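You operate a simulated robot arm through the tools that you are given. There is no shell and no other tool. Be economical: measure what you need, move in short steps, check, and stop when the job is done.

The job below is to be done with a simulated robot arm. You get a single attempt, and the scene is never put back.

## Task
Tidy the tiered table: yellow and green pegs into the open jar, tin into the lidded case, its lid shut.
Fine: the blue peg stays on the bottom shelf.

Only the result counts: the job must be done as asked and must still hold three seconds after the hand-in. Knocking over, shifting, dropping, spilling or breaking anything else fails it. Lids that push on must go on centred and level and be pressed home; caps that screw on are set level and turned clockwise until they are tight.

## Robot
A 6-joint arm with a two-finger parallel gripper, fixed in place. Base frame: the origin is at the foot of the arm, x ahead of it, y to its left, z up; the work surface is at about z = 0.76. Units: m, degrees, N and s.
Its first joint turns from -166.0 to 166.0 degrees. Payload 3.91 kg.
The tool frame sits at the grasp point between the pads (the TCP): z along the fingers, y along the line on which they close. The tips reach 0.03 m beyond it. Largest opening 0.11 m; finger width 0.02, thickness 0.01; the body of the gripper, 0.048 by 0.112 m, starts 0.055 m behind the TCP.
Orientation is that of the tool frame in the base frame, as a unit quaternion [w, x, y, z]. With the fingers straight down and closing along the base's y, the tool's x points along the base's -x, its y along +y and its z along -z.

## Interface
- The arm moves only by the tool arm_command. Its argument "steps" is a list of rows, each an object (a shift or turn left out is 0, a gripper value left out holds the last) with "slide": the shift along the base's x, y, z in units of 25 mm (1.0 is 25 mm), a list of three; "angular": the turn, a rotation vector about the base's x, y, z in units of 4 degrees (1.0 is 4 degrees), a list of three. In form: [{"slide": [tx, ty, tz], "angular": [ax, ay, az]}, ...]. A call has 1 to 20 rows; each row shifts and turns the commanded pose from where the row before left it. "grip" is the opening, from 0 (shut) to 1 (fully open), set as the call begins (left out, the last holds). A call with a number of a shift or a turn outside -1 to 1 is refused whole. Each row takes 0.2 s and may step no farther than 0.05 m and 8.6 degrees from the row before; otherwise, or with a gripper value out of range, the whole call is refused. A pose out of reach is approached as far as the arm can. The call stops where the force on the tool passes 40 N (or 10 N more than at its start, if that is more) or the arm is blocked; 0.2 s more then pass. Each finger travels about 0.108 m/s and halts on what it meets, pressing with about 25 N; the grip force reading is that of the motor and also rises with nothing between the fingers. The clock runs only during rows and for 0.2 s after the last one: add rows that do not move to give the fingers time. The reply holds the time, the measured pose of the TCP, the force on the tool along the base axes, the opening and the grip force, in the units named above and with some noise, with the torque about the TCP (base axes, N m) and any sound that the robot's microphone picked up.
- Cameras (640 x 400 px; columns grow to the right, rows downward): "scene" is fixed at [0.0555, 0.4935, 1.4067]; the picture's right is [-0.24, -0.97, 0.00], its down [-0.65, 0.16, -0.75] and it looks along [0.72, -0.18, -0.67] (base axes); focal length 338 px, centre (320, 200). "wrist" rides on the gripper at [0.072, 0.017, -0.103] in the tool frame; the picture's right is [-0.23, 0.97, 0.00], its down [-0.76, -0.18, -0.62] and it looks along [-0.61, -0.14, 0.78] (tool axes); focal length 222 px, centre (320, 200). There is no depth. A picture from a camera that has moved, and an enlarged one, comes with that camera's place and axes in the base frame and with its lens. The place of the scene camera against the robot may be out by one fixed shift of up to 0.018 m in any direction.
- get_image(camera): a new picture of that camera. It takes no simulated time.
- enlarge(camera, box): a new picture of the part [left, top, right, bottom] of that camera's present view, enlarged. It takes no simulated time.
- finish_job(): hands the job in; it is judged then, once.

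Work in short steps. Places have to be worked out from the pictures, the camera data and where the tool is seen: move nearer, look again, correct. Check each grasp and each placing, and mend what went wrong. You have 120 turns and 76 pictures in all, those below and enlarged ones among them. Open the gripper and draw the arm clear of the work before you hand the job in, unless the task says otherwise; then end with one line.

The tools are called after "Call:" as name(argument=value, ...) on one line, values as JSON. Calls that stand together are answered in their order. arm_command: Moves the arm, as the interface text tells. Its arguments: {"type":"object","properties":{"steps":{"type":"array","items":{"type":"object","properties":{"slide":{"type":"array","items":{"type":"number"}},"angular":{"type":"array","items":{"type":"number"}}}}},"grip":{"type":"number"}},"required":["steps"]} The other tools are called the same way: get_image (camera) takes a picture; enlarge (camera, box) takes an enlarged picture of a part of a camera's view; finish_job () hands the job in.

At the start:

```text
time_s: 0.0
position: [0.5913, 0.4561, 1.1523]
ee_rot: [0.0, 0.0, 1.0, 0.0]
contact_force: [-0.1, -0.1, 0.0]
torque: [0.01, 0.0, -0.01]
grip_width: 0.1101
gripper_force: 0.0
```

scene: 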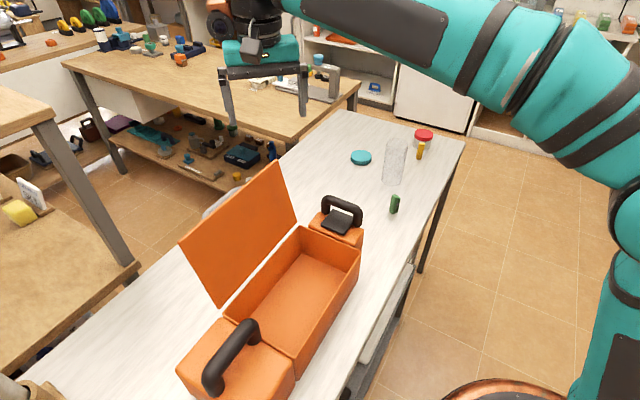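
wrist: 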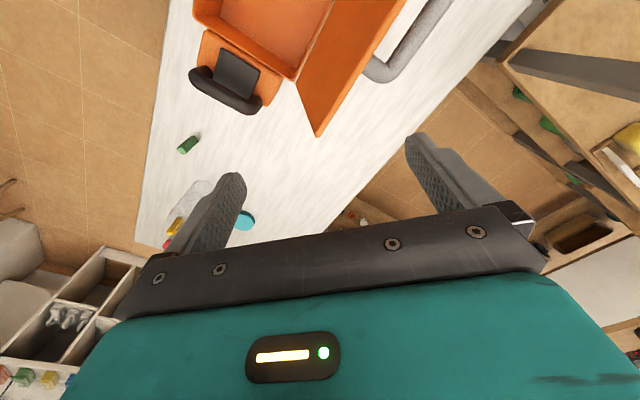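

I start by enlarging the area with the jar, pegs and lids, and the case.

Call:
enlarge(camera="scene", box=[330, 110, 470, 230])

Call:
enlarge(camera="scene", box=[170, 150, 430, 400])

```text
3.33 times, centred on (400, 170) of scene
camera zoom: at [0.0555, 0.4935, 1.4067], right [-0.24, -0.97, 0.0], down [-0.65, 0.16, -0.75], along [0.72, -0.18, -0.67], focal length 1126 px, centre (53, 300)
```

zoom: 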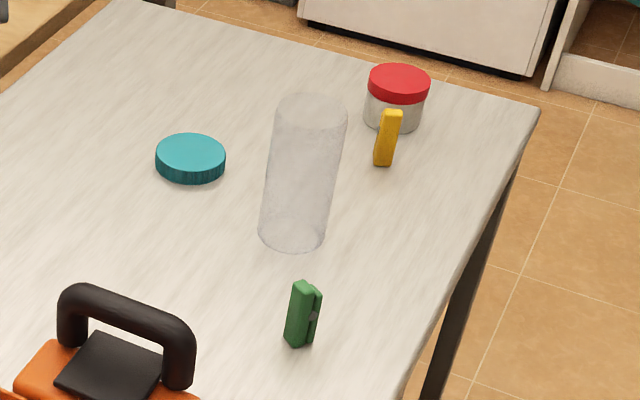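

```text
1.60 times, centred on (300, 275) of scene
camera zoom: at [0.0555, 0.4935, 1.4067], right [-0.24, -0.97, 0.0], down [-0.65, 0.16, -0.75], along [0.72, -0.18, -0.67], focal length 540 px, centre (352, 80)
```

zoom: 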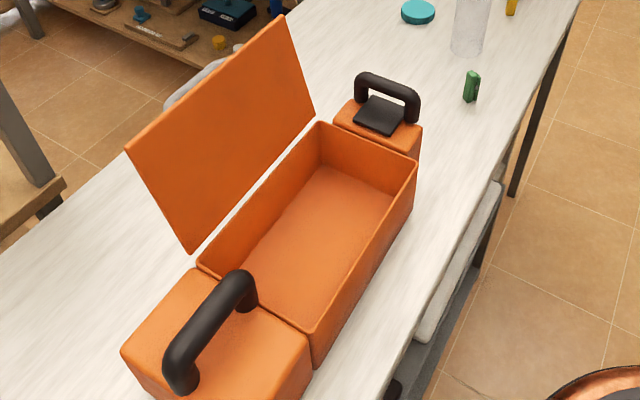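

The jar is near (0.785, 0.086), the green peg near (0.65, 0.136), the yellow one near (0.867, -0.046) and the tin near (0.94, -0.09). I move high over the green peg to look.

Call:
arm_command(steps=[{"slide": [0.15, -1, 0]}, {"slide": [0.15, -1, 0]}, {"slide": [0.15, -1, 0]}, {"slide": [0.15, -1, 0]}, {"slide": [0.15, -1, 0]}, {"slide": [0.15, -1, 0]}, {"slide": [0.15, -1, 0]}, {"slide": [0.15, -1, 0]}, {"slide": [0.15, -1, 0]}, {"slide": [0.15, -1, 0]}, {"slide": [0.15, -1, -1]}, {"slide": [0.15, -1, -1]}, {"slide": [0.15, -0.8, -1]}, {"slide": [0.15, 0, -1]}, {"slide": [0.15, 0, -1]}])

Call:
get_image(camera="wrist")

Call:
get_image(camera="scene")

```text
time_s: 3.2
position: [0.6468, 0.1339, 1.0279]
ee_rot: [0.001, 0.0, 1.0, 0.0]
contact_force: [-1.1, -0.2, 0.4]
torque: [0.01, -0.02, 0.02]
grip_width: 0.1101
gripper_force: 0.0
```

```text
71 pictures are left
camera wrist: at [0.5757, 0.1509, 1.1327], right [0.23, 0.97, 0.0], down [0.76, -0.18, 0.62], along [0.61, -0.14, -0.78], focal length 222 px, centre (320, 200)
```

wrist: 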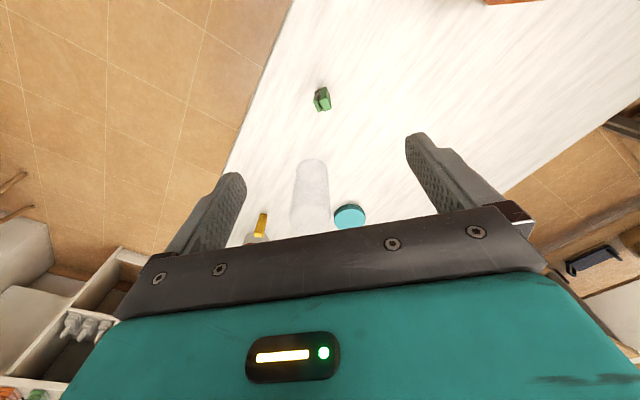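

```text
70 pictures are left
```

scene: 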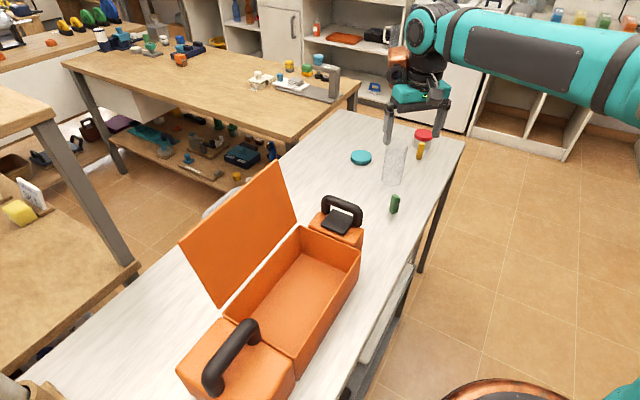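

The green peg looks nearly under the TCP; I enlarge for its orientation.

Call:
enlarge(camera="wrist", box=[240, 60, 400, 260])

```text
2.00 times, centred on (320, 160) of wrist
camera zoom: at [0.5757, 0.1509, 1.1327], right [0.23, 0.97, 0.0], down [0.76, -0.18, 0.62], along [0.61, -0.14, -0.78], focal length 444 px, centre (320, 280)
```

zoom: 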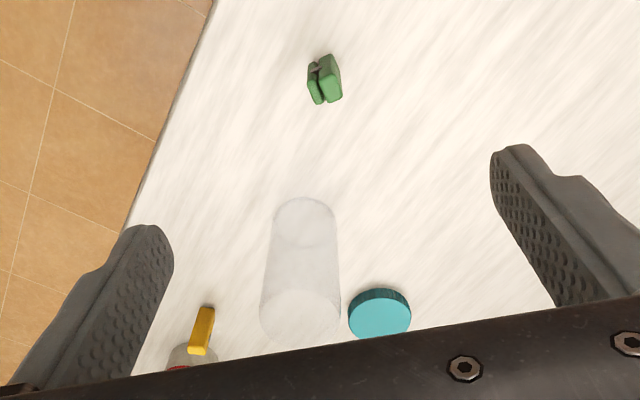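

I descend to about 0.92 over the green peg and look again.

Call:
arm_command(steps=[{"slide": [0.1, 0, -1]}, {"slide": [0.1, 0, -1]}, {"slide": [0.1, 0, -1]}, {"slide": [0.1, 0, -1]}, {"slide": [0, 0, -0.5]}])

Call:
enlarge(camera="wrist", box=[240, 60, 400, 160])

```text
time_s: 4.4
position: [0.6594, 0.1364, 0.9154]
ee_rot: [0.0, 0.0, 1.0, 0.0]
contact_force: [-0.6, -0.7, -0.4]
torque: [-0.02, -0.01, -0.04]
grip_width: 0.1101
gripper_force: 0.1
```

```text
4.00 times, centred on (320, 110) of wrist
camera zoom: at [0.5868, 0.152, 1.02], right [0.23, 0.97, 0.0], down [0.76, -0.18, 0.62], along [0.61, -0.14, -0.78], focal length 888 px, centre (320, 560)
```

zoom: 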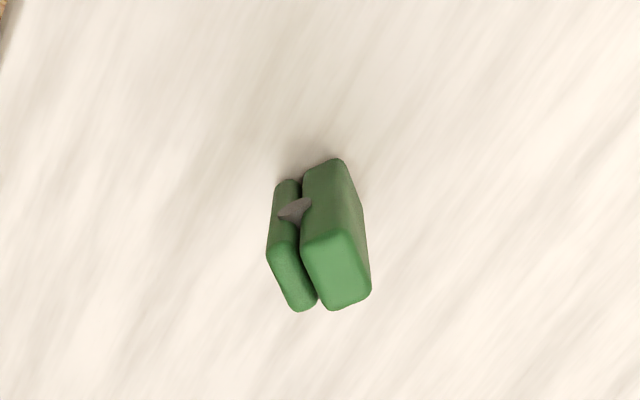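

The peg stands upright, centre about (0.664, 0.134), top ~0.815, and turned about +10°. I turn the tool, descend and close.

Call:
arm_command(steps=[{"slide": [0.2, -0.1, -1], "angular": [0, 0, 1]}, {"slide": [0, 0, -1], "angular": [0, 0, 1]}, {"slide": [0, 0, -1], "angular": [0, 0, 0.5]}, {"slide": [0, 0, -1]}, {"slide": [0, 0, 0]}])

Call:
get_image(camera="wrist")

```text
time_s: 5.6
position: [0.6629, 0.1317, 0.8147]
ee_rot: [0.0, -0.087, 0.996, -0.001]
contact_force: [0.7, 0.1, 0.0]
torque: [0.0, 0.01, 0.0]
grip_width: 0.1101
gripper_force: 0.0
```

```text
67 pictures are left
camera wrist: at [0.59, 0.1362, 0.9189], right [0.05, 1.0, 0.0], down [0.78, -0.04, 0.62], along [0.62, -0.03, -0.78], focal length 222 px, centre (320, 200)
```

wrist: 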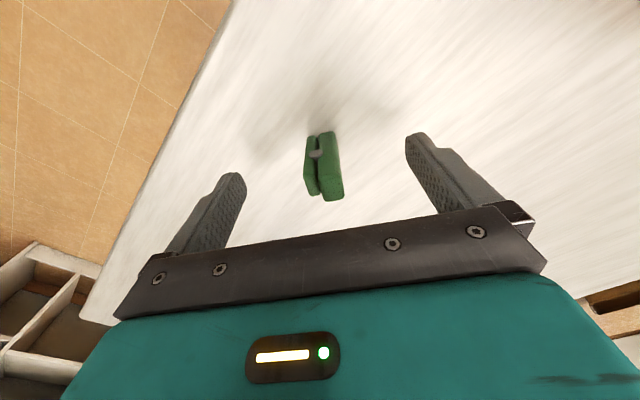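

Peg is centred between the pads; I close the gripper.

Call:
arm_command(steps=[{}, {}, {}, {}, {}], grip=0)

```text
time_s: 6.8
position: [0.663, 0.1319, 0.8146]
ee_rot: [0.0, -0.087, 0.996, 0.0]
contact_force: [-0.3, 0.1, 0.7]
torque: [-0.01, 0.02, 0.02]
grip_width: 0.0207
gripper_force: 24.7
```

Grasped (20.7 mm wide). I lift and move short of the jar to locate its mouth.

Call:
arm_command(steps=[{"slide": [0, 0, 1]}, {"slide": [0, 0, 1]}, {"slide": [0, 0, 1]}, {"slide": [0, 0, 1]}, {"slide": [0, 0, 1]}, {"slide": [0, 0, 1]}, {"slide": [0, 0, 1]}, {"slide": [0, 0, 1]}, {"slide": [0.6, -0.6, 0]}, {"slide": [0.6, -0.6, 0]}, {"slide": [0.6, -0.6, 0]}, {}])

Call:
get_image(camera="wrist")

Call:
enlarge(camera="scene", box=[350, 90, 470, 190])

```text
time_s: 9.4
position: [0.7083, 0.0894, 1.0147]
ee_rot: [0.0, -0.088, 0.996, 0.001]
contact_force: [0.2, -0.4, -0.5]
torque: [0.01, -0.02, 0.04]
grip_width: 0.0207
gripper_force: 24.5
```

```text
66 pictures are left
camera wrist: at [0.6356, 0.0925, 1.1192], right [0.05, 1.0, 0.0], down [0.78, -0.04, 0.62], along [0.62, -0.03, -0.78], focal length 222 px, centre (320, 200)
```

wrist: 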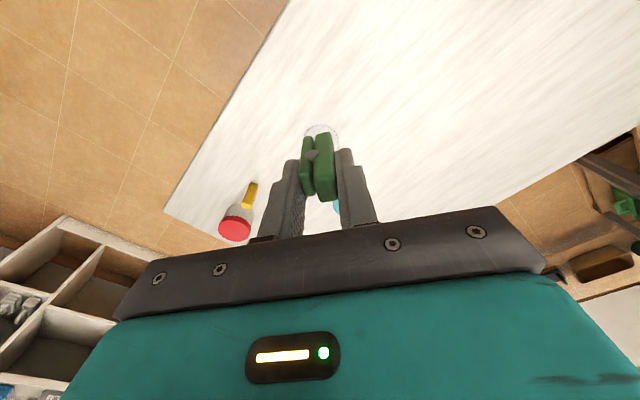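

```text
4.00 times, centred on (410, 140) of scene
camera zoom: at [0.0555, 0.4935, 1.4067], right [-0.24, -0.97, 0.0], down [-0.65, 0.16, -0.75], along [0.72, -0.18, -0.67], focal length 1351 px, centre (-40, 440)
```

zoom: 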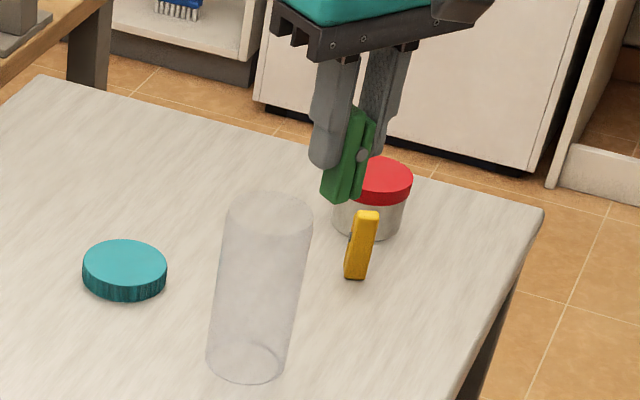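

Wrist and scene estimates put the mouth at about (0.795, 0.085). I move above it and check in both views.

Call:
arm_command(steps=[{"slide": [0.9, -0.05, 0]}, {"slide": [0.9, -0.05, 0]}, {"slide": [0.9, -0.05, 0]}, {"slide": [0.77, -0.03, -0.4]}, {}])

Call:
enlarge(camera="wrist", box=[240, 60, 400, 160])

Call:
enlarge(camera="scene", box=[350, 90, 470, 190])

```text
time_s: 10.6
position: [0.7954, 0.0837, 1.0052]
ee_rot: [-0.001, -0.088, 0.996, 0.0]
contact_force: [0.0, 0.2, 1.1]
torque: [0.01, 0.01, 0.03]
grip_width: 0.021
gripper_force: 25.0
```

```text
4.00 times, centred on (320, 110) of wrist
camera zoom: at [0.7215, 0.0876, 1.1091], right [0.05, 1.0, 0.0], down [0.78, -0.04, 0.62], along [0.62, -0.03, -0.78], focal length 888 px, centre (320, 560)
```

zoom: 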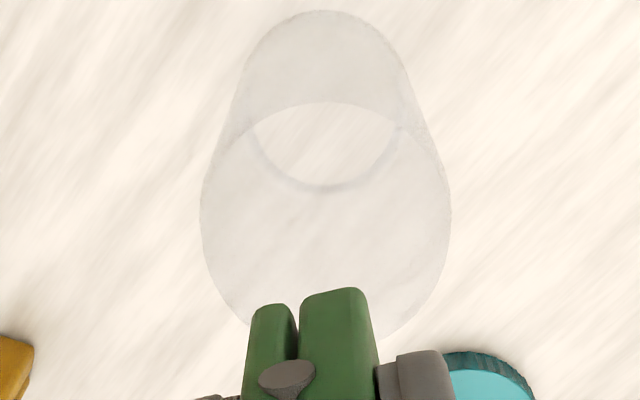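

```text
4.00 times, centred on (410, 140) of scene
camera zoom: at [0.0555, 0.4935, 1.4067], right [-0.24, -0.97, 0.0], down [-0.65, 0.16, -0.75], along [0.72, -0.18, -0.67], focal length 1351 px, centre (-40, 440)
```

zoom: 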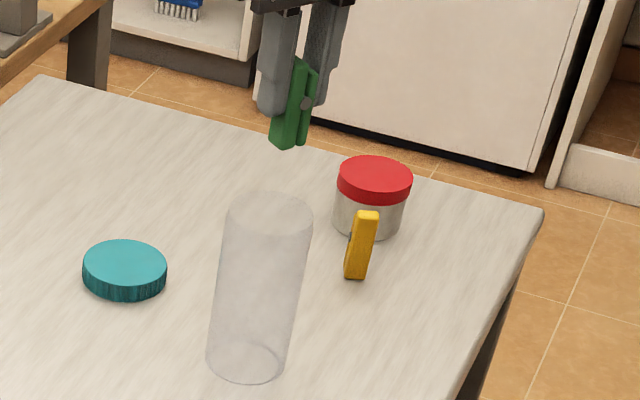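

The mouth centre is at about (0.792, 0.086), with the held peg well inside. I adjust by a few mm and lower into the jar.

Call:
arm_command(steps=[{"slide": [-0.1, 0.11, 0]}, {"slide": [0, 0, -1]}, {"slide": [0, 0, -1]}, {"slide": [0, 0, -1]}, {"slide": [0, 0, -1]}, {"slide": [0, 0, -1]}, {"slide": [0, 0, -0.9]}, {}])

Call:
enlarge(camera="scene", box=[350, 90, 470, 190])

Call:
get_image(camera="wrist")

```text
time_s: 12.0
position: [0.7921, 0.087, 0.8963]
ee_rot: [0.006, -0.087, 0.996, 0.0]
contact_force: [-3.1, -0.2, 16.3]
torque: [0.4, 0.15, 0.07]
grip_width: 0.0208
gripper_force: 25.2
stopped in row 6: the force on the tool passed its limit at 64 N (the readings are from after the stop); the commanded pose is now the measured one
```

```text
4.00 times, centred on (410, 140) of scene
camera zoom: at [0.0555, 0.4935, 1.4067], right [-0.24, -0.97, 0.0], down [-0.65, 0.16, -0.75], along [0.72, -0.18, -0.67], focal length 1351 px, centre (-40, 440)
```

zoom: 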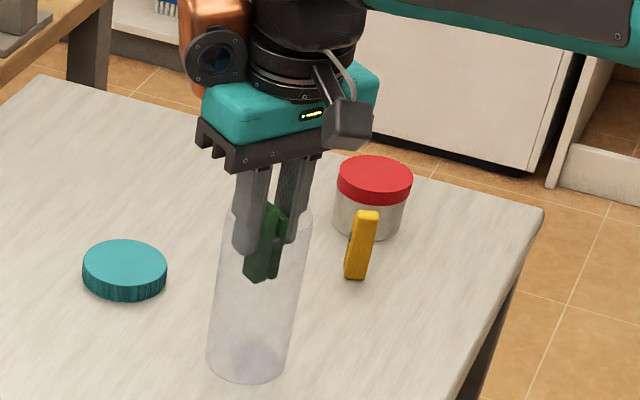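

```text
61 pictures are left
camera wrist: at [0.7181, 0.0907, 1.0002], right [0.05, 1.0, 0.0], down [0.77, -0.04, 0.63], along [0.63, -0.03, -0.77], focal length 222 px, centre (320, 200)
```

wrist: 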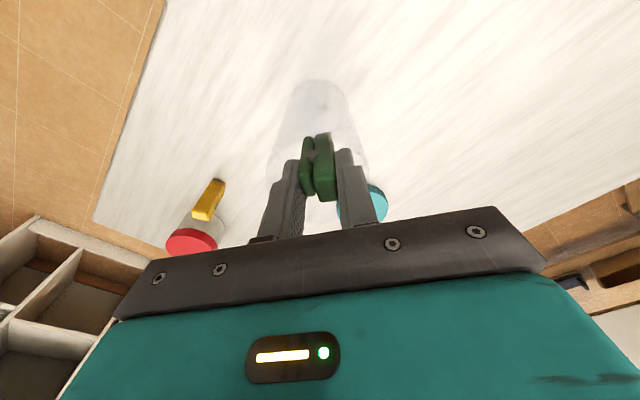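

The +y finger's shoulder touched the rim (torque points to contact at y ≈ +25 mm). I raise a little, shift -y by 3 mm, and ease down again.

Call:
arm_command(steps=[{"slide": [0, 0, 0.3]}, {"slide": [0.04, -0.13, 0]}, {}, {"slide": [0, 0, -0.25]}, {"slide": [0, 0, -0.2]}, {"slide": [0, 0, -0.2]}])

```text
time_s: 13.2
position: [0.7942, 0.0835, 0.8976]
ee_rot: [0.009, -0.087, 0.996, 0.0]
contact_force: [-1.8, -0.7, 13.8]
torque: [-0.36, 0.06, -0.08]
grip_width: 0.0208
gripper_force: 25.0
stopped in row 6: the force on the tool passed its limit at 47 N (the readings are from after the stop); the commanded pose is now the measured one
```

Contact now on the other side, so the finger shoulders limit the depth here. I back off 4 mm, centre, level, and open slightly to let the peg drop in.

Call:
arm_command(steps=[{"slide": [-0.04, 0.06, 0.16], "angular": [0, 0.25, 0]}, {}])

Call:
arm_command(steps=[{}, {}, {}], grip=0.25)

Call:
get_image(camera="wrist")

```text
time_s: 13.8
position: [0.7942, 0.0838, 0.8987]
ee_rot: [0.0, -0.087, 0.996, 0.001]
contact_force: [0.4, -0.5, 0.2]
torque: [0.02, -0.02, -0.01]
grip_width: 0.0207
gripper_force: 25.6
```

```text
time_s: 14.6
position: [0.7934, 0.0842, 0.8993]
ee_rot: [0.0, -0.087, 0.996, 0.001]
contact_force: [0.8, 0.5, -0.5]
torque: [-0.01, 0.03, 0.0]
grip_width: 0.0274
gripper_force: 0.1
```

```text
60 pictures are left
camera wrist: at [0.7206, 0.0885, 1.0043], right [0.05, 1.0, 0.0], down [0.78, -0.04, 0.62], along [0.62, -0.03, -0.78], focal length 222 px, centre (320, 200)
```

wrist: 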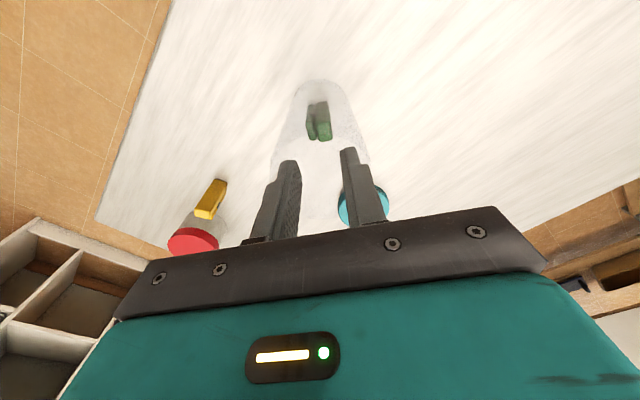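

The green peg stands in the jar. I rise and move toward the yellow peg (~(0.88, -0.048)), then open.

Call:
arm_command(steps=[{"slide": [0, 0, 1]}, {"slide": [0, 0, 1]}, {"slide": [0, 0, 1]}, {"slide": [0, 0, 1]}, {"slide": [0.45, -0.9, 0]}, {"slide": [0.45, -0.9, 0]}, {"slide": [0.45, -0.9, 0]}, {"slide": [0.45, -0.9, 0]}, {"slide": [0.45, -0.9, 0]}, {"slide": [0.45, -0.9, 0]}, {}])

Call:
arm_command(steps=[{}, {}, {}], grip=1)

Call:
enlarge(camera="wrist", box=[220, 50, 420, 200])

```text
time_s: 17.0
position: [0.862, -0.0513, 0.9999]
ee_rot: [0.0, -0.087, 0.996, 0.001]
contact_force: [1.5, -0.4, -0.1]
torque: [0.0, 0.01, -0.01]
grip_width: 0.0275
gripper_force: 0.1
```

```text
time_s: 17.8
position: [0.8614, -0.0509, 0.9985]
ee_rot: [0.0, -0.088, 0.996, 0.001]
contact_force: [0.0, -0.2, -0.1]
torque: [0.01, 0.02, 0.06]
grip_width: 0.1101
gripper_force: 0.1
```

```text
2.67 times, centred on (320, 125) of wrist
camera zoom: at [0.7883, -0.0475, 1.1036], right [0.05, 1.0, 0.0], down [0.78, -0.04, 0.62], along [0.62, -0.03, -0.78], focal length 592 px, centre (320, 400)
```

zoom: 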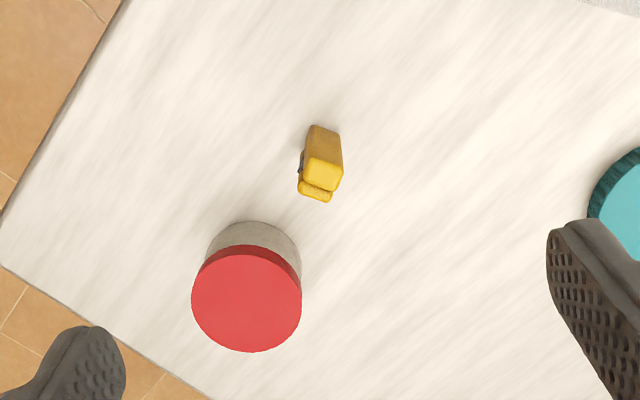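

The yellow peg's halves are stacked roughly along x, so I need a turned grip. I enlarge for accuracy.

Call:
enlarge(camera="wrist", box=[280, 85, 360, 135])

```text
8.00 times, centred on (320, 110) of wrist
camera zoom: at [0.7883, -0.0475, 1.1036], right [0.05, 1.0, 0.0], down [0.78, -0.04, 0.62], along [0.62, -0.03, -0.78], focal length 1777 px, centre (320, 920)
```

zoom: 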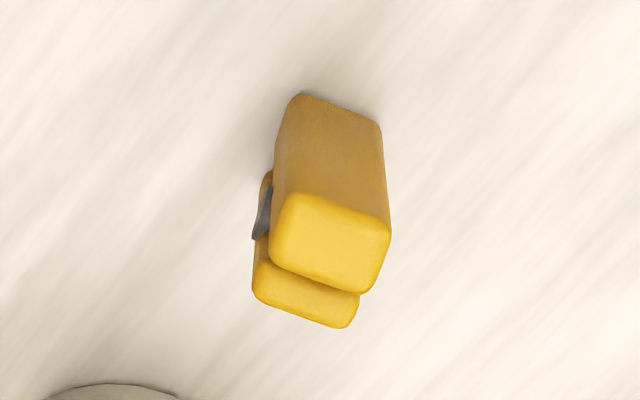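

Peg centre about (0.885, -0.051), thickness axis at about -18°, so I turn the tool +62° above it with a 50 mm opening (keeping clear of the tin), then check.

Call:
arm_command(steps=[{"slide": [0.25, 0, 0], "angular": [0, 0, 1]}, {"slide": [0.25, 0, 0], "angular": [0, 0, 1]}, {"slide": [0.25, 0, 0], "angular": [0, 0, 1]}, {"slide": [0.2, 0, 0], "angular": [0, 0, 1]}, {"angular": [0, 0, 1]}, {"angular": [0, 0, 1]}, {"angular": [0, 0, 1]}, {"angular": [0, 0, 1]}, {"angular": [0, 0, 1]}, {"angular": [0, 0, 1]}, {"angular": [0, 0, 1]}, {"angular": [0, 0, 1]}, {"angular": [0, 0, 1]}, {"angular": [0, 0, 1]}, {"angular": [0, 0, 1]}, {"angular": [0, 0, 0.5]}, {"slide": [0, 0, -1]}, {"slide": [0, 0, -1]}, {}], grip=0.48)

Call:
get_image(camera="wrist")

Call:
enlarge(camera="wrist", box=[240, 60, 400, 160])

```text
time_s: 21.8
position: [0.882, -0.0487, 0.9484]
ee_rot: [0.0, -0.588, 0.809, 0.001]
contact_force: [-0.9, 0.1, 0.5]
torque: [-0.01, 0.02, 0.02]
grip_width: 0.0531
gripper_force: 0.0
```

```text
57 pictures are left
camera wrist: at [0.8457, -0.1138, 1.0535], right [-0.86, 0.52, 0.0], down [0.41, 0.67, 0.62], along [0.32, 0.53, -0.78], focal length 222 px, centre (320, 200)
```

wrist: 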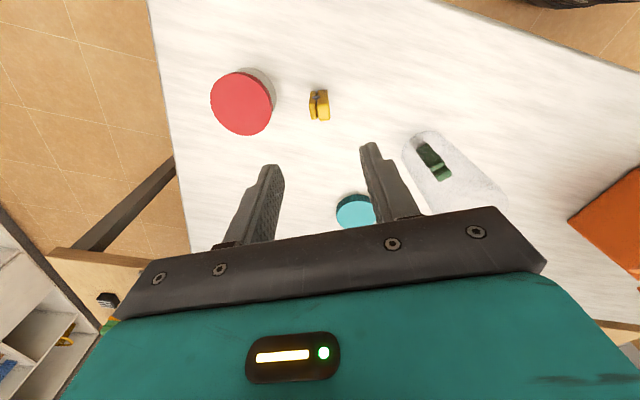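

```text
4.00 times, centred on (320, 110) of wrist
camera zoom: at [0.8457, -0.1138, 1.0535], right [-0.86, 0.52, 0.0], down [0.41, 0.67, 0.62], along [0.32, 0.53, -0.78], focal length 888 px, centre (320, 560)
```

zoom: 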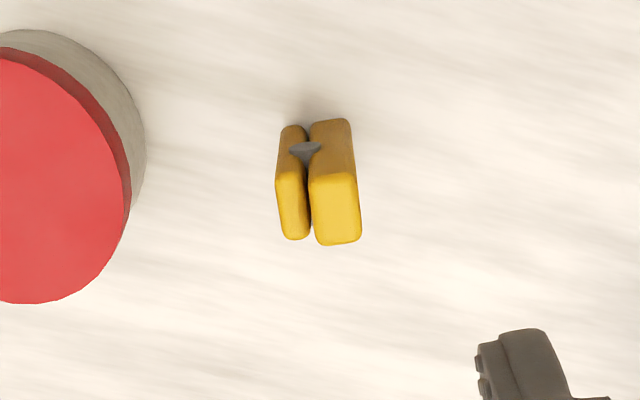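

Alignment is good; centre ≈ (0.883, -0.052). I shift slightly, descend to z ≈ 0.823 and close.

Call:
arm_command(steps=[{"slide": [0.04, -0.12, -1]}, {"slide": [0, 0, -1]}, {"slide": [0, 0, -1]}, {"slide": [0, 0, -1]}, {"slide": [0, 0, -1]}, {}])

Call:
arm_command(steps=[{}, {}, {}, {}], grip=0)

Call:
get_image(camera="wrist")

```text
time_s: 23.2
position: [0.8851, -0.0542, 0.8236]
ee_rot: [0.0, -0.588, 0.809, 0.001]
contact_force: [0.8, 0.4, -0.7]
torque: [-0.02, 0.0, -0.04]
grip_width: 0.0528
gripper_force: 0.0
```

```text
time_s: 24.2
position: [0.8845, -0.0533, 0.8241]
ee_rot: [0.0, -0.587, 0.809, 0.001]
contact_force: [0.1, 0.9, 0.4]
torque: [-0.04, -0.02, 0.01]
grip_width: 0.0209
gripper_force: 24.5
```

```text
55 pictures are left
camera wrist: at [0.8477, -0.1176, 0.929], right [-0.86, 0.52, 0.0], down [0.41, 0.67, 0.62], along [0.32, 0.53, -0.78], focal length 222 px, centre (320, 200)
```

wrist: 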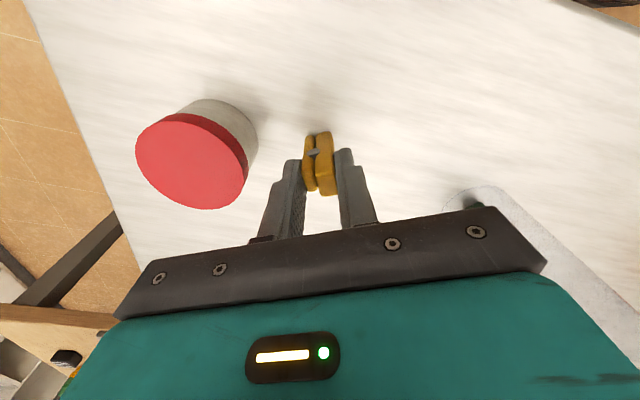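

Grasped. I lift high and carry it over the jar mouth.

Call:
arm_command(steps=[{"slide": [0, 0, 1]}, {"slide": [0, 0, 1]}, {"slide": [0, 0, 1]}, {"slide": [0, 0, 1]}, {"slide": [0, 0, 1]}, {"slide": [0, 0, 1]}, {"slide": [0, 0, 1]}, {"slide": [0, 0, 0.5]}, {"slide": [-0.525, 0.79, 0]}, {"slide": [-0.525, 0.79, 0]}, {"slide": [-0.525, 0.79, 0]}, {"slide": [-0.525, 0.79, 0]}, {"slide": [-0.525, 0.79, 0]}, {"slide": [-0.525, 0.79, 0]}, {"slide": [-0.525, 0.79, 0]}, {}])

Call:
enlarge(camera="wrist", box=[240, 60, 400, 160])

```text
time_s: 27.6
position: [0.7944, 0.0877, 1.0096]
ee_rot: [-0.001, -0.588, 0.809, 0.001]
contact_force: [-0.6, -0.2, -1.2]
torque: [0.01, 0.02, 0.03]
grip_width: 0.0207
gripper_force: 25.0
```

```text
4.00 times, centred on (320, 110) of wrist
camera zoom: at [0.7567, 0.0228, 1.1149], right [-0.86, 0.52, 0.0], down [0.41, 0.67, 0.62], along [0.32, 0.53, -0.78], focal length 888 px, centre (320, 560)
```

zoom: 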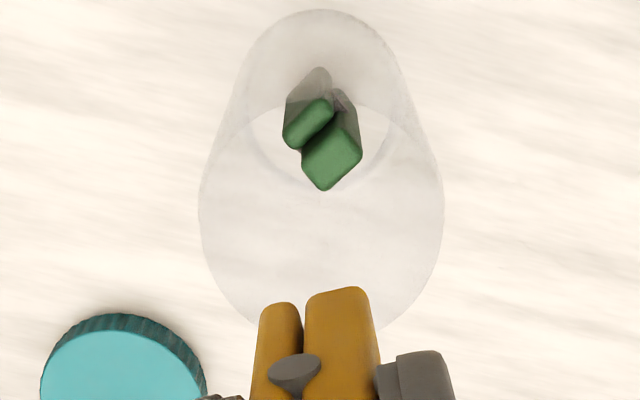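

The mouth centre here reads (0.793, 0.0845), consistent. I correct by 3 mm and lower to z = 0.899.

Call:
arm_command(steps=[{"slide": [-0.05, -0.12, 0]}, {"slide": [0, 0, -1]}, {"slide": [0, 0, -1]}, {"slide": [0, 0, -1]}, {"slide": [0, 0, -1]}, {"slide": [0, 0, -0.4]}, {}])

Call:
arm_command(steps=[{}, {}, {}], grip=0.25)

Call:
get_image(camera="wrist")

Call:
enlarge(camera="scene", box=[350, 90, 470, 190])

```text
time_s: 29.2
position: [0.7918, 0.0827, 0.902]
ee_rot: [0.0, -0.588, 0.809, 0.001]
contact_force: [-0.5, -0.1, -0.3]
torque: [0.01, 0.0, 0.03]
grip_width: 0.0208
gripper_force: 24.4
```

```text
time_s: 30.0
position: [0.7924, 0.0841, 0.9021]
ee_rot: [-0.001, -0.587, 0.809, 0.001]
contact_force: [0.3, 0.8, 0.0]
torque: [0.01, -0.02, 0.0]
grip_width: 0.0275
gripper_force: 0.0
```

```text
53 pictures are left
camera wrist: at [0.7548, 0.0187, 1.0063], right [-0.86, 0.52, 0.0], down [0.41, 0.67, 0.62], along [0.32, 0.53, -0.78], focal length 222 px, centre (320, 200)
```

wrist: 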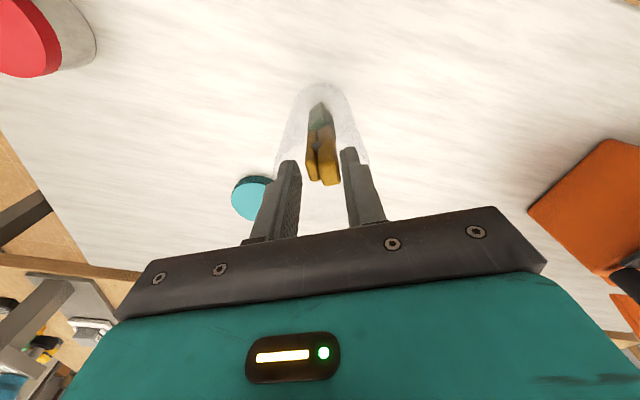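

```text
4.00 times, centred on (410, 140) of scene
camera zoom: at [0.0555, 0.4935, 1.4067], right [-0.24, -0.97, 0.0], down [-0.65, 0.16, -0.75], along [0.72, -0.18, -0.67], focal length 1351 px, centre (-40, 440)
```

zoom: 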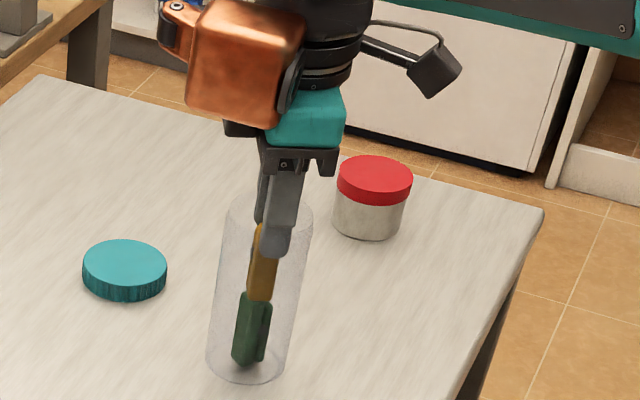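

Both pegs are in the jar. I rise straight up, turn -27° (closing axis along the case's long side for later) and move toward the tin.

Call:
arm_command(steps=[{"slide": [0, 0, 1]}, {"slide": [0, 0, 1]}, {"slide": [0, 0, 1]}, {"slide": [0, 0, 1]}, {"slide": [0.7, -0.9, 0], "angular": [0, 0, -0.9]}, {"slide": [0.7, -0.9, 0], "angular": [0, 0, -0.9]}, {"slide": [0.7, -0.9, 0], "angular": [0, 0, -0.9]}, {"slide": [0.7, -0.9, 0], "angular": [0, 0, -0.9]}, {"slide": [0.7, -0.9, 0], "angular": [0, 0, -0.9]}, {"slide": [0.7, -0.9, 0], "angular": [0, 0, -0.9]}, {"slide": [0.7, -0.9, 0], "angular": [0, 0, -0.9]}, {"slide": [0.7, -0.9, 0], "angular": [0, 0, -0.45]}, {}])

Call:
arm_command(steps=[{}, {}, {}], grip=1)

Call:
get_image(camera="wrist")

Call:
get_image(camera="scene")

```text
time_s: 32.8
position: [0.9345, -0.099, 1.0018]
ee_rot: [-0.001, -0.382, 0.924, 0.0]
contact_force: [0.1, 0.5, 0.4]
torque: [-0.01, 0.0, -0.01]
grip_width: 0.0276
gripper_force: 0.1
```

```text
time_s: 33.6
position: [0.9343, -0.0981, 1.0028]
ee_rot: [0.0, -0.383, 0.924, 0.0]
contact_force: [-0.1, -0.1, 0.3]
torque: [0.0, 0.01, -0.01]
grip_width: 0.11
gripper_force: 0.0
```

```text
51 pictures are left
camera wrist: at [0.8715, -0.138, 1.1061], right [-0.53, 0.85, 0.0], down [0.66, 0.41, 0.62], along [0.53, 0.33, -0.78], focal length 222 px, centre (320, 200)
```

wrist: 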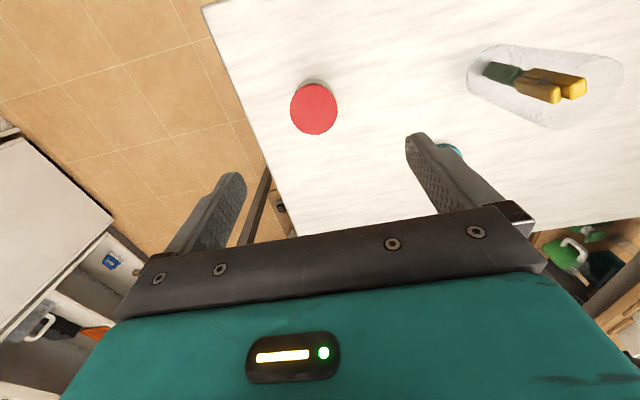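

```text
50 pictures are left
```

scene: 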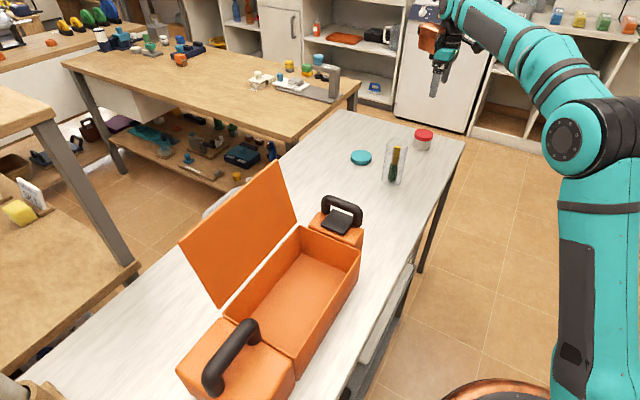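

Call:
enlarge(camera="wrist", box=[240, 60, 400, 160])

```text
4.00 times, centred on (320, 110) of wrist
camera zoom: at [0.8715, -0.138, 1.1061], right [-0.53, 0.85, 0.0], down [0.66, 0.41, 0.62], along [0.53, 0.33, -0.78], focal length 888 px, centre (320, 560)
```

zoom: 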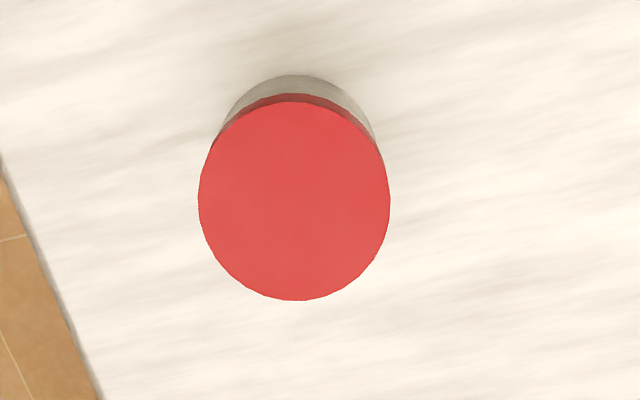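

Tin top centre ≈ (0.955, -0.096), diameter ~64 mm, top ~0.803. I descend around it.

Call:
arm_command(steps=[{"slide": [0.42, 0.04, -1]}, {"slide": [0.42, 0.04, -1]}, {"slide": [0, 0, -1]}, {"slide": [0, 0, -1]}, {"slide": [0, 0, -1]}, {}])

Call:
get_image(camera="wrist")

```text
time_s: 35.0
position: [0.9542, -0.0958, 0.8781]
ee_rot: [0.0, -0.383, 0.924, 0.001]
contact_force: [0.1, -0.5, -0.3]
torque: [0.05, -0.01, -0.03]
grip_width: 0.11
gripper_force: 0.0
```

```text
48 pictures are left
camera wrist: at [0.892, -0.1356, 0.9811], right [-0.53, 0.85, 0.0], down [0.66, 0.41, 0.62], along [0.53, 0.33, -0.78], focal length 222 px, centre (320, 200)
```

wrist: 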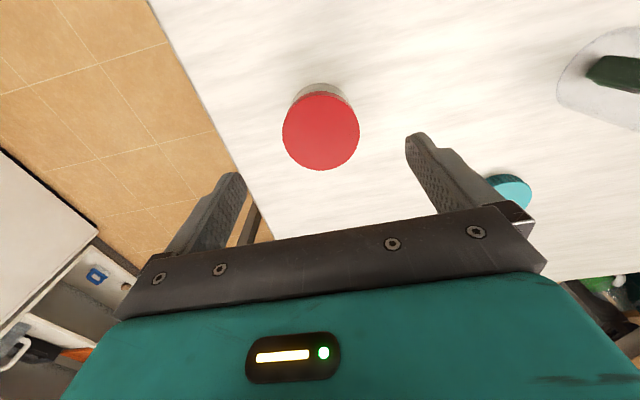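

The tin is centred. I go down to z ≈ 0.797 and close.

Call:
arm_command(steps=[{"slide": [-0.06, -0.03, -1]}, {"slide": [0, 0, -1]}, {"slide": [0, 0, -1]}, {"slide": [0, 0, -0.25]}, {}])

Call:
arm_command(steps=[{}, {}, {}], grip=0.3)

Call:
get_image(camera="wrist")

```text
time_s: 36.2
position: [0.9529, -0.0974, 0.795]
ee_rot: [0.0, -0.382, 0.924, 0.001]
contact_force: [-0.2, 0.1, 0.0]
torque: [0.0, 0.01, 0.01]
grip_width: 0.11
gripper_force: 0.0
```

```text
time_s: 37.0
position: [0.9529, -0.0967, 0.7949]
ee_rot: [0.0, -0.383, 0.924, 0.0]
contact_force: [1.1, -0.5, 1.0]
torque: [-0.02, -0.07, -0.03]
grip_width: 0.0591
gripper_force: 24.6
```

```text
47 pictures are left
camera wrist: at [0.891, -0.1366, 0.8992], right [-0.53, 0.85, 0.0], down [0.66, 0.41, 0.62], along [0.53, 0.33, -0.78], focal length 222 px, centre (320, 200)
```

wrist: 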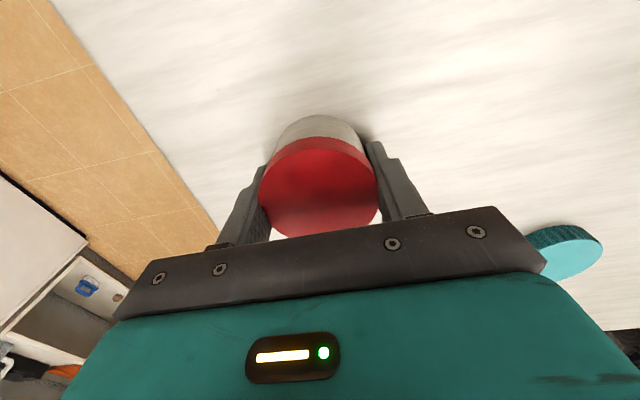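

Gripped at 59 mm. I lift a bit to test.

Call:
arm_command(steps=[{}, {"slide": [0, 0, 0.5]}, {"slide": [0, 0, 1]}, {"slide": [0, 0, 1]}, {"slide": [0, 0, 1]}, {}], grip=0)

Call:
get_image(camera="wrist")

Call:
enlarge(camera="scene", box=[350, 80, 490, 190])

```text
time_s: 38.4
position: [0.9538, -0.0969, 0.8829]
ee_rot: [0.0, -0.383, 0.924, -0.001]
contact_force: [0.1, -0.4, -0.7]
torque: [-0.01, 0.0, 0.02]
grip_width: 0.0584
gripper_force: 25.1
```

```text
46 pictures are left
camera wrist: at [0.8908, -0.1369, 0.9871], right [-0.53, 0.85, 0.0], down [0.66, 0.41, 0.62], along [0.53, 0.33, -0.78], focal length 222 px, centre (320, 200)
```

wrist: 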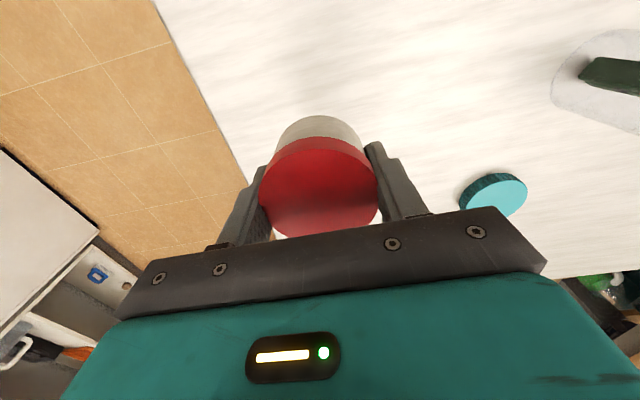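

```text
3.64 times, centred on (420, 135) of scene
camera zoom: at [0.0555, 0.4935, 1.4067], right [-0.24, -0.97, 0.0], down [-0.65, 0.16, -0.75], along [0.72, -0.18, -0.67], focal length 1228 px, centre (-44, 436)
```

zoom: 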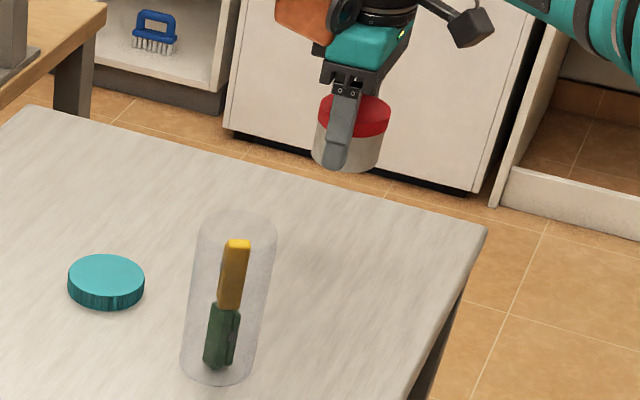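

The tin is held firmly. I raise it to ~1.12 and begin the traverse toward the case.

Call:
arm_command(steps=[{"slide": [0, 0, 1]}, {"slide": [0, 0, 1]}, {"slide": [0, 0, 1]}, {"slide": [0, 0, 1]}, {"slide": [0, 0, 1]}, {"slide": [0, 0, 1]}, {"slide": [0, 0, 1]}, {"slide": [0, 0, 1]}, {"slide": [0, 0, 1]}, {"slide": [0, 0, 0.5]}, {"slide": [-0.96, 0.98, 0]}, {"slide": [-0.96, 0.98, 0]}, {"slide": [-0.96, 0.98, 0]}, {"slide": [-0.96, 0.98, 0]}, {"slide": [-0.96, 0.98, 0]}, {"slide": [-0.96, 0.98, 0]}, {"slide": [-0.96, 0.98, 0]}, {"slide": [-0.96, 0.98, 0]}, {"slide": [-0.96, 0.98, 0]}, {"slide": [-0.96, 0.98, 0]}])

Call:
get_image(camera="wrist")

```text
time_s: 42.6
position: [0.7118, 0.1488, 1.1204]
ee_rot: [0.0, -0.383, 0.924, 0.001]
contact_force: [0.5, -0.6, -0.1]
torque: [0.03, 0.04, 0.02]
grip_width: 0.0587
gripper_force: 25.7
```

```text
44 pictures are left
camera wrist: at [0.6495, 0.1098, 1.2247], right [-0.53, 0.85, 0.0], down [0.67, 0.41, 0.62], along [0.53, 0.33, -0.78], focal length 222 px, centre (320, 200)
```

wrist: 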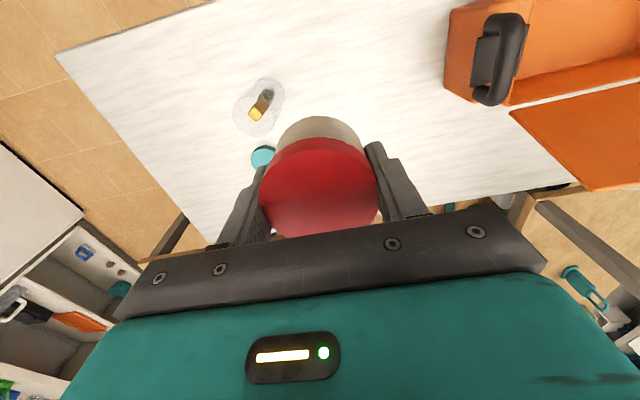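

Continuing along the line, then looking at the case from above its near end.

Call:
arm_command(steps=[{"slide": [-0.96, 0.98, 0]}, {"slide": [-0.96, 0.98, 0]}, {"slide": [-0.96, 0.98, 0]}, {"slide": [-0.96, 0.98, 0]}, {"slide": [-0.96, 0.98, 0]}, {"slide": [-0.96, 0.98, 0]}, {"slide": [-0.96, 0.98, 0]}, {"slide": [-0.96, 0.98, 0]}, {}])

Call:
get_image(camera="wrist")

Call:
get_image(camera="scene")

```text
time_s: 44.6
position: [0.5197, 0.3458, 1.1224]
ee_rot: [-0.001, -0.383, 0.924, 0.001]
contact_force: [0.0, -0.1, -0.1]
torque: [-0.02, 0.0, -0.01]
grip_width: 0.0586
gripper_force: 24.8
```

```text
43 pictures are left
camera wrist: at [0.4583, 0.3036, 1.226], right [-0.53, 0.85, 0.0], down [0.66, 0.41, 0.62], along [0.53, 0.33, -0.78], focal length 222 px, centre (320, 200)
```

wrist: 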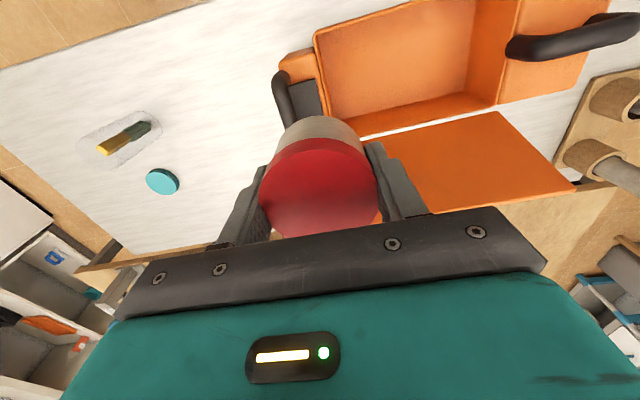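

```text
42 pictures are left
```

scene: 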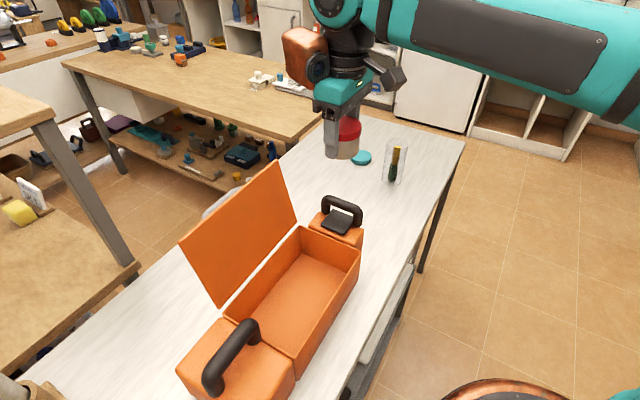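

From the wrist view the case rim corners are near (0.569,0.402), (0.396,0.580), (0.474,0.306); centre ≈ (0.435, 0.443). I move over the centre.

Call:
arm_command(steps=[{"slide": [-0.85, 0.97, 0]}, {"slide": [-0.85, 0.97, 0]}, {"slide": [-0.85, 0.97, 0]}, {"slide": [-0.85, 0.97, 0]}, {"slide": [0, 0, -1]}, {"slide": [0, 0, -1]}, {"slide": [0, 0, -1]}, {"slide": [0, 0, -1]}, {}])

Call:
get_image(camera="wrist")

Call:
enlarge(camera="scene", box=[160, 100, 420, 400])

```text
time_s: 46.6
position: [0.4333, 0.4405, 1.0201]
ee_rot: [0.0, -0.383, 0.924, 0.001]
contact_force: [-0.5, -0.2, -0.8]
torque: [-0.01, -0.04, -0.02]
grip_width: 0.0585
gripper_force: 25.1
```

```text
41 pictures are left
camera wrist: at [0.3722, 0.4014, 1.1244], right [-0.53, 0.85, 0.0], down [0.66, 0.41, 0.62], along [0.53, 0.33, -0.78], focal length 222 px, centre (320, 200)
```

wrist: 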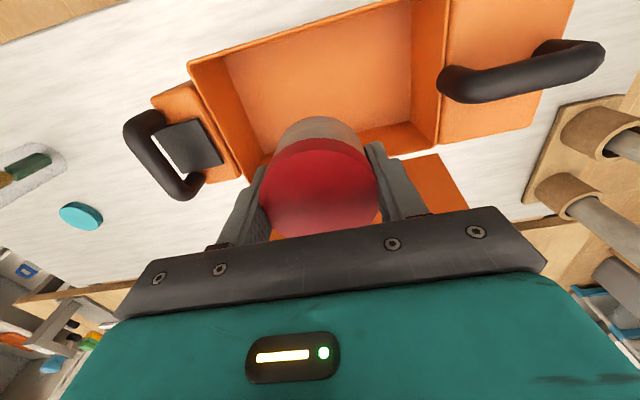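

```text
1.33 times, centred on (290, 250) of scene
camera zoom: at [0.0555, 0.4935, 1.4067], right [-0.24, -0.97, 0.0], down [-0.65, 0.16, -0.75], along [0.72, -0.18, -0.67], focal length 450 px, centre (360, 133)
```

zoom: 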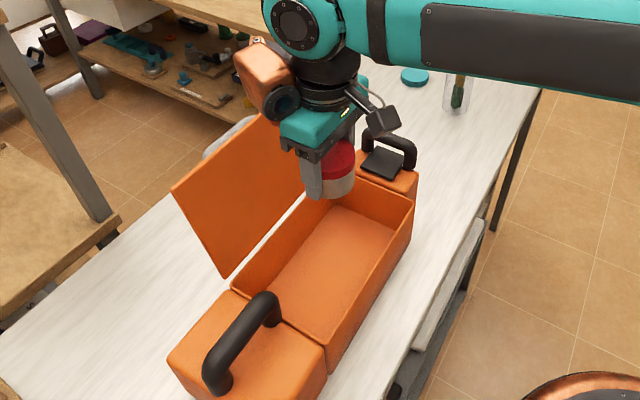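

Estimates agree: centre (0.433, 0.446), rim ~0.88, floor perhaps ~0.80. I descend to 0.875 first, then ease down in small steps.

Call:
arm_command(steps=[{"slide": [0, 0.2, -1]}, {"slide": [0, 0, -1]}, {"slide": [0, 0, -1]}, {"slide": [0, 0, -1]}, {"slide": [0, 0, -1]}, {"slide": [0, 0, -0.8]}, {}])

Call:
get_image(camera="wrist")

Call:
enlarge(camera="scene", box=[160, 120, 420, 320])

```text
time_s: 48.2
position: [0.4343, 0.4459, 0.8746]
ee_rot: [-0.001, -0.382, 0.924, 0.0]
contact_force: [-0.1, -0.6, -0.8]
torque: [-0.02, -0.01, 0.0]
grip_width: 0.0588
gripper_force: 25.2
```

```text
39 pictures are left
camera wrist: at [0.3717, 0.4061, 0.9798], right [-0.53, 0.85, 0.0], down [0.66, 0.41, 0.62], along [0.53, 0.33, -0.78], focal length 222 px, centre (320, 200)
```

wrist: 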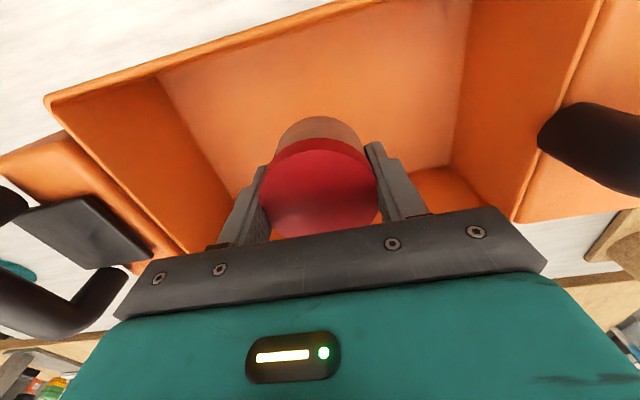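

```text
2.00 times, centred on (290, 220) of scene
camera zoom: at [0.0555, 0.4935, 1.4067], right [-0.24, -0.97, 0.0], down [-0.65, 0.16, -0.75], along [0.72, -0.18, -0.67], focal length 676 px, centre (380, 160)
```

zoom: 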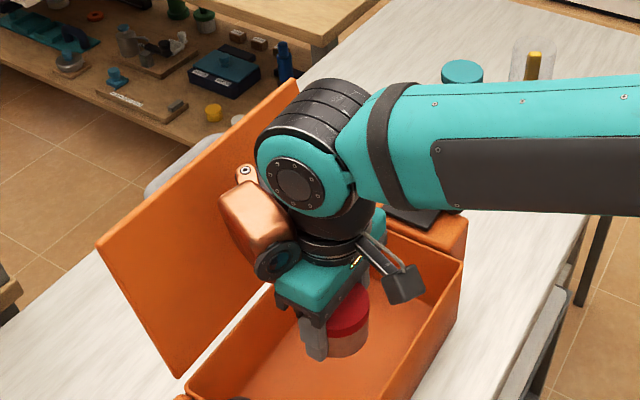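

Inside the case with clear walls. Floor seems at ~0.79, so I ease down in 5 mm, then 2 mm steps until contact.

Call:
arm_command(steps=[{"slide": [0, 0, -0.4]}, {"slide": [0, 0, -0.4]}, {"slide": [0, 0, -0.4]}, {"slide": [0, 0, -0.2]}, {"slide": [0, 0, -0.2]}, {}])

```text
time_s: 49.6
position: [0.4347, 0.446, 0.8348]
ee_rot: [0.0, -0.383, 0.924, 0.0]
contact_force: [0.1, 0.4, -1.5]
torque: [0.01, -0.02, 0.0]
grip_width: 0.0589
gripper_force: 25.4
```

No contact yet; continuing in small steps.

Call:
arm_command(steps=[{"slide": [0, 0, -0.12]}, {"slide": [0, 0, -0.12]}, {"slide": [0, 0, -0.12]}, {"slide": [0, 0, -0.12]}])

Call:
get_image(camera="wrist")

Call:
enlarge(camera="scene", box=[160, 120, 420, 320])

```text
time_s: 50.6
position: [0.434, 0.4464, 0.8233]
ee_rot: [-0.001, -0.383, 0.924, 0.001]
contact_force: [0.1, 0.5, -0.5]
torque: [0.02, 0.0, 0.01]
grip_width: 0.0588
gripper_force: 24.6
```

```text
37 pictures are left
camera wrist: at [0.373, 0.4061, 0.9278], right [-0.53, 0.85, 0.0], down [0.66, 0.41, 0.62], along [0.53, 0.33, -0.78], focal length 222 px, centre (320, 200)
```

wrist: 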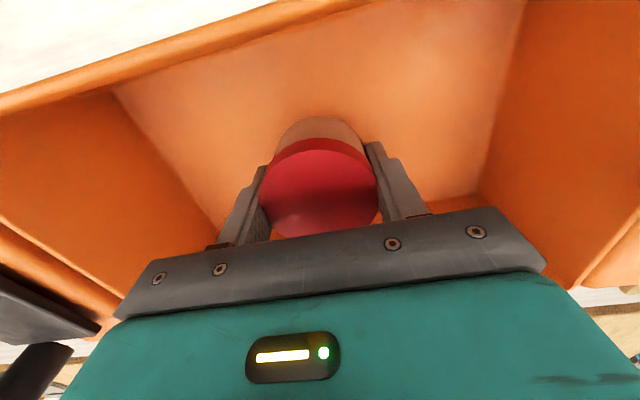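

```text
2.00 times, centred on (290, 220) of scene
camera zoom: at [0.0555, 0.4935, 1.4067], right [-0.24, -0.97, 0.0], down [-0.65, 0.16, -0.75], along [0.72, -0.18, -0.67], focal length 676 px, centre (380, 160)
```

zoom: 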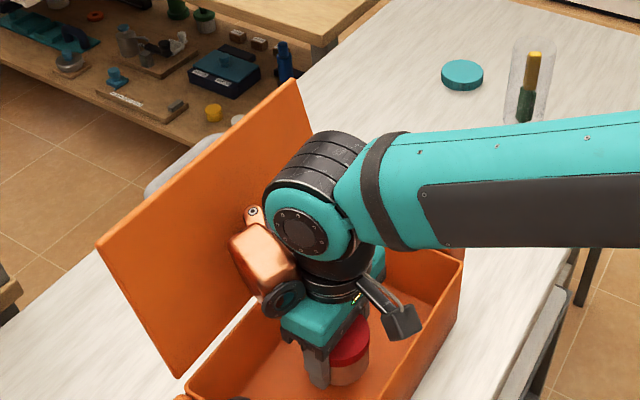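

Close to the floor by the look of it. Four more 3 mm steps.

Call:
arm_command(steps=[{"slide": [0, 0, -0.1]}, {"slide": [0, 0, -0.1]}, {"slide": [0, 0, -0.1]}, {"slide": [0, 0, -0.1]}])

```text
time_s: 51.6
position: [0.4345, 0.4468, 0.8137]
ee_rot: [0.0, -0.383, 0.924, 0.0]
contact_force: [-0.9, 0.5, -0.3]
torque: [0.01, 0.01, 0.0]
grip_width: 0.0586
gripper_force: 24.8
```

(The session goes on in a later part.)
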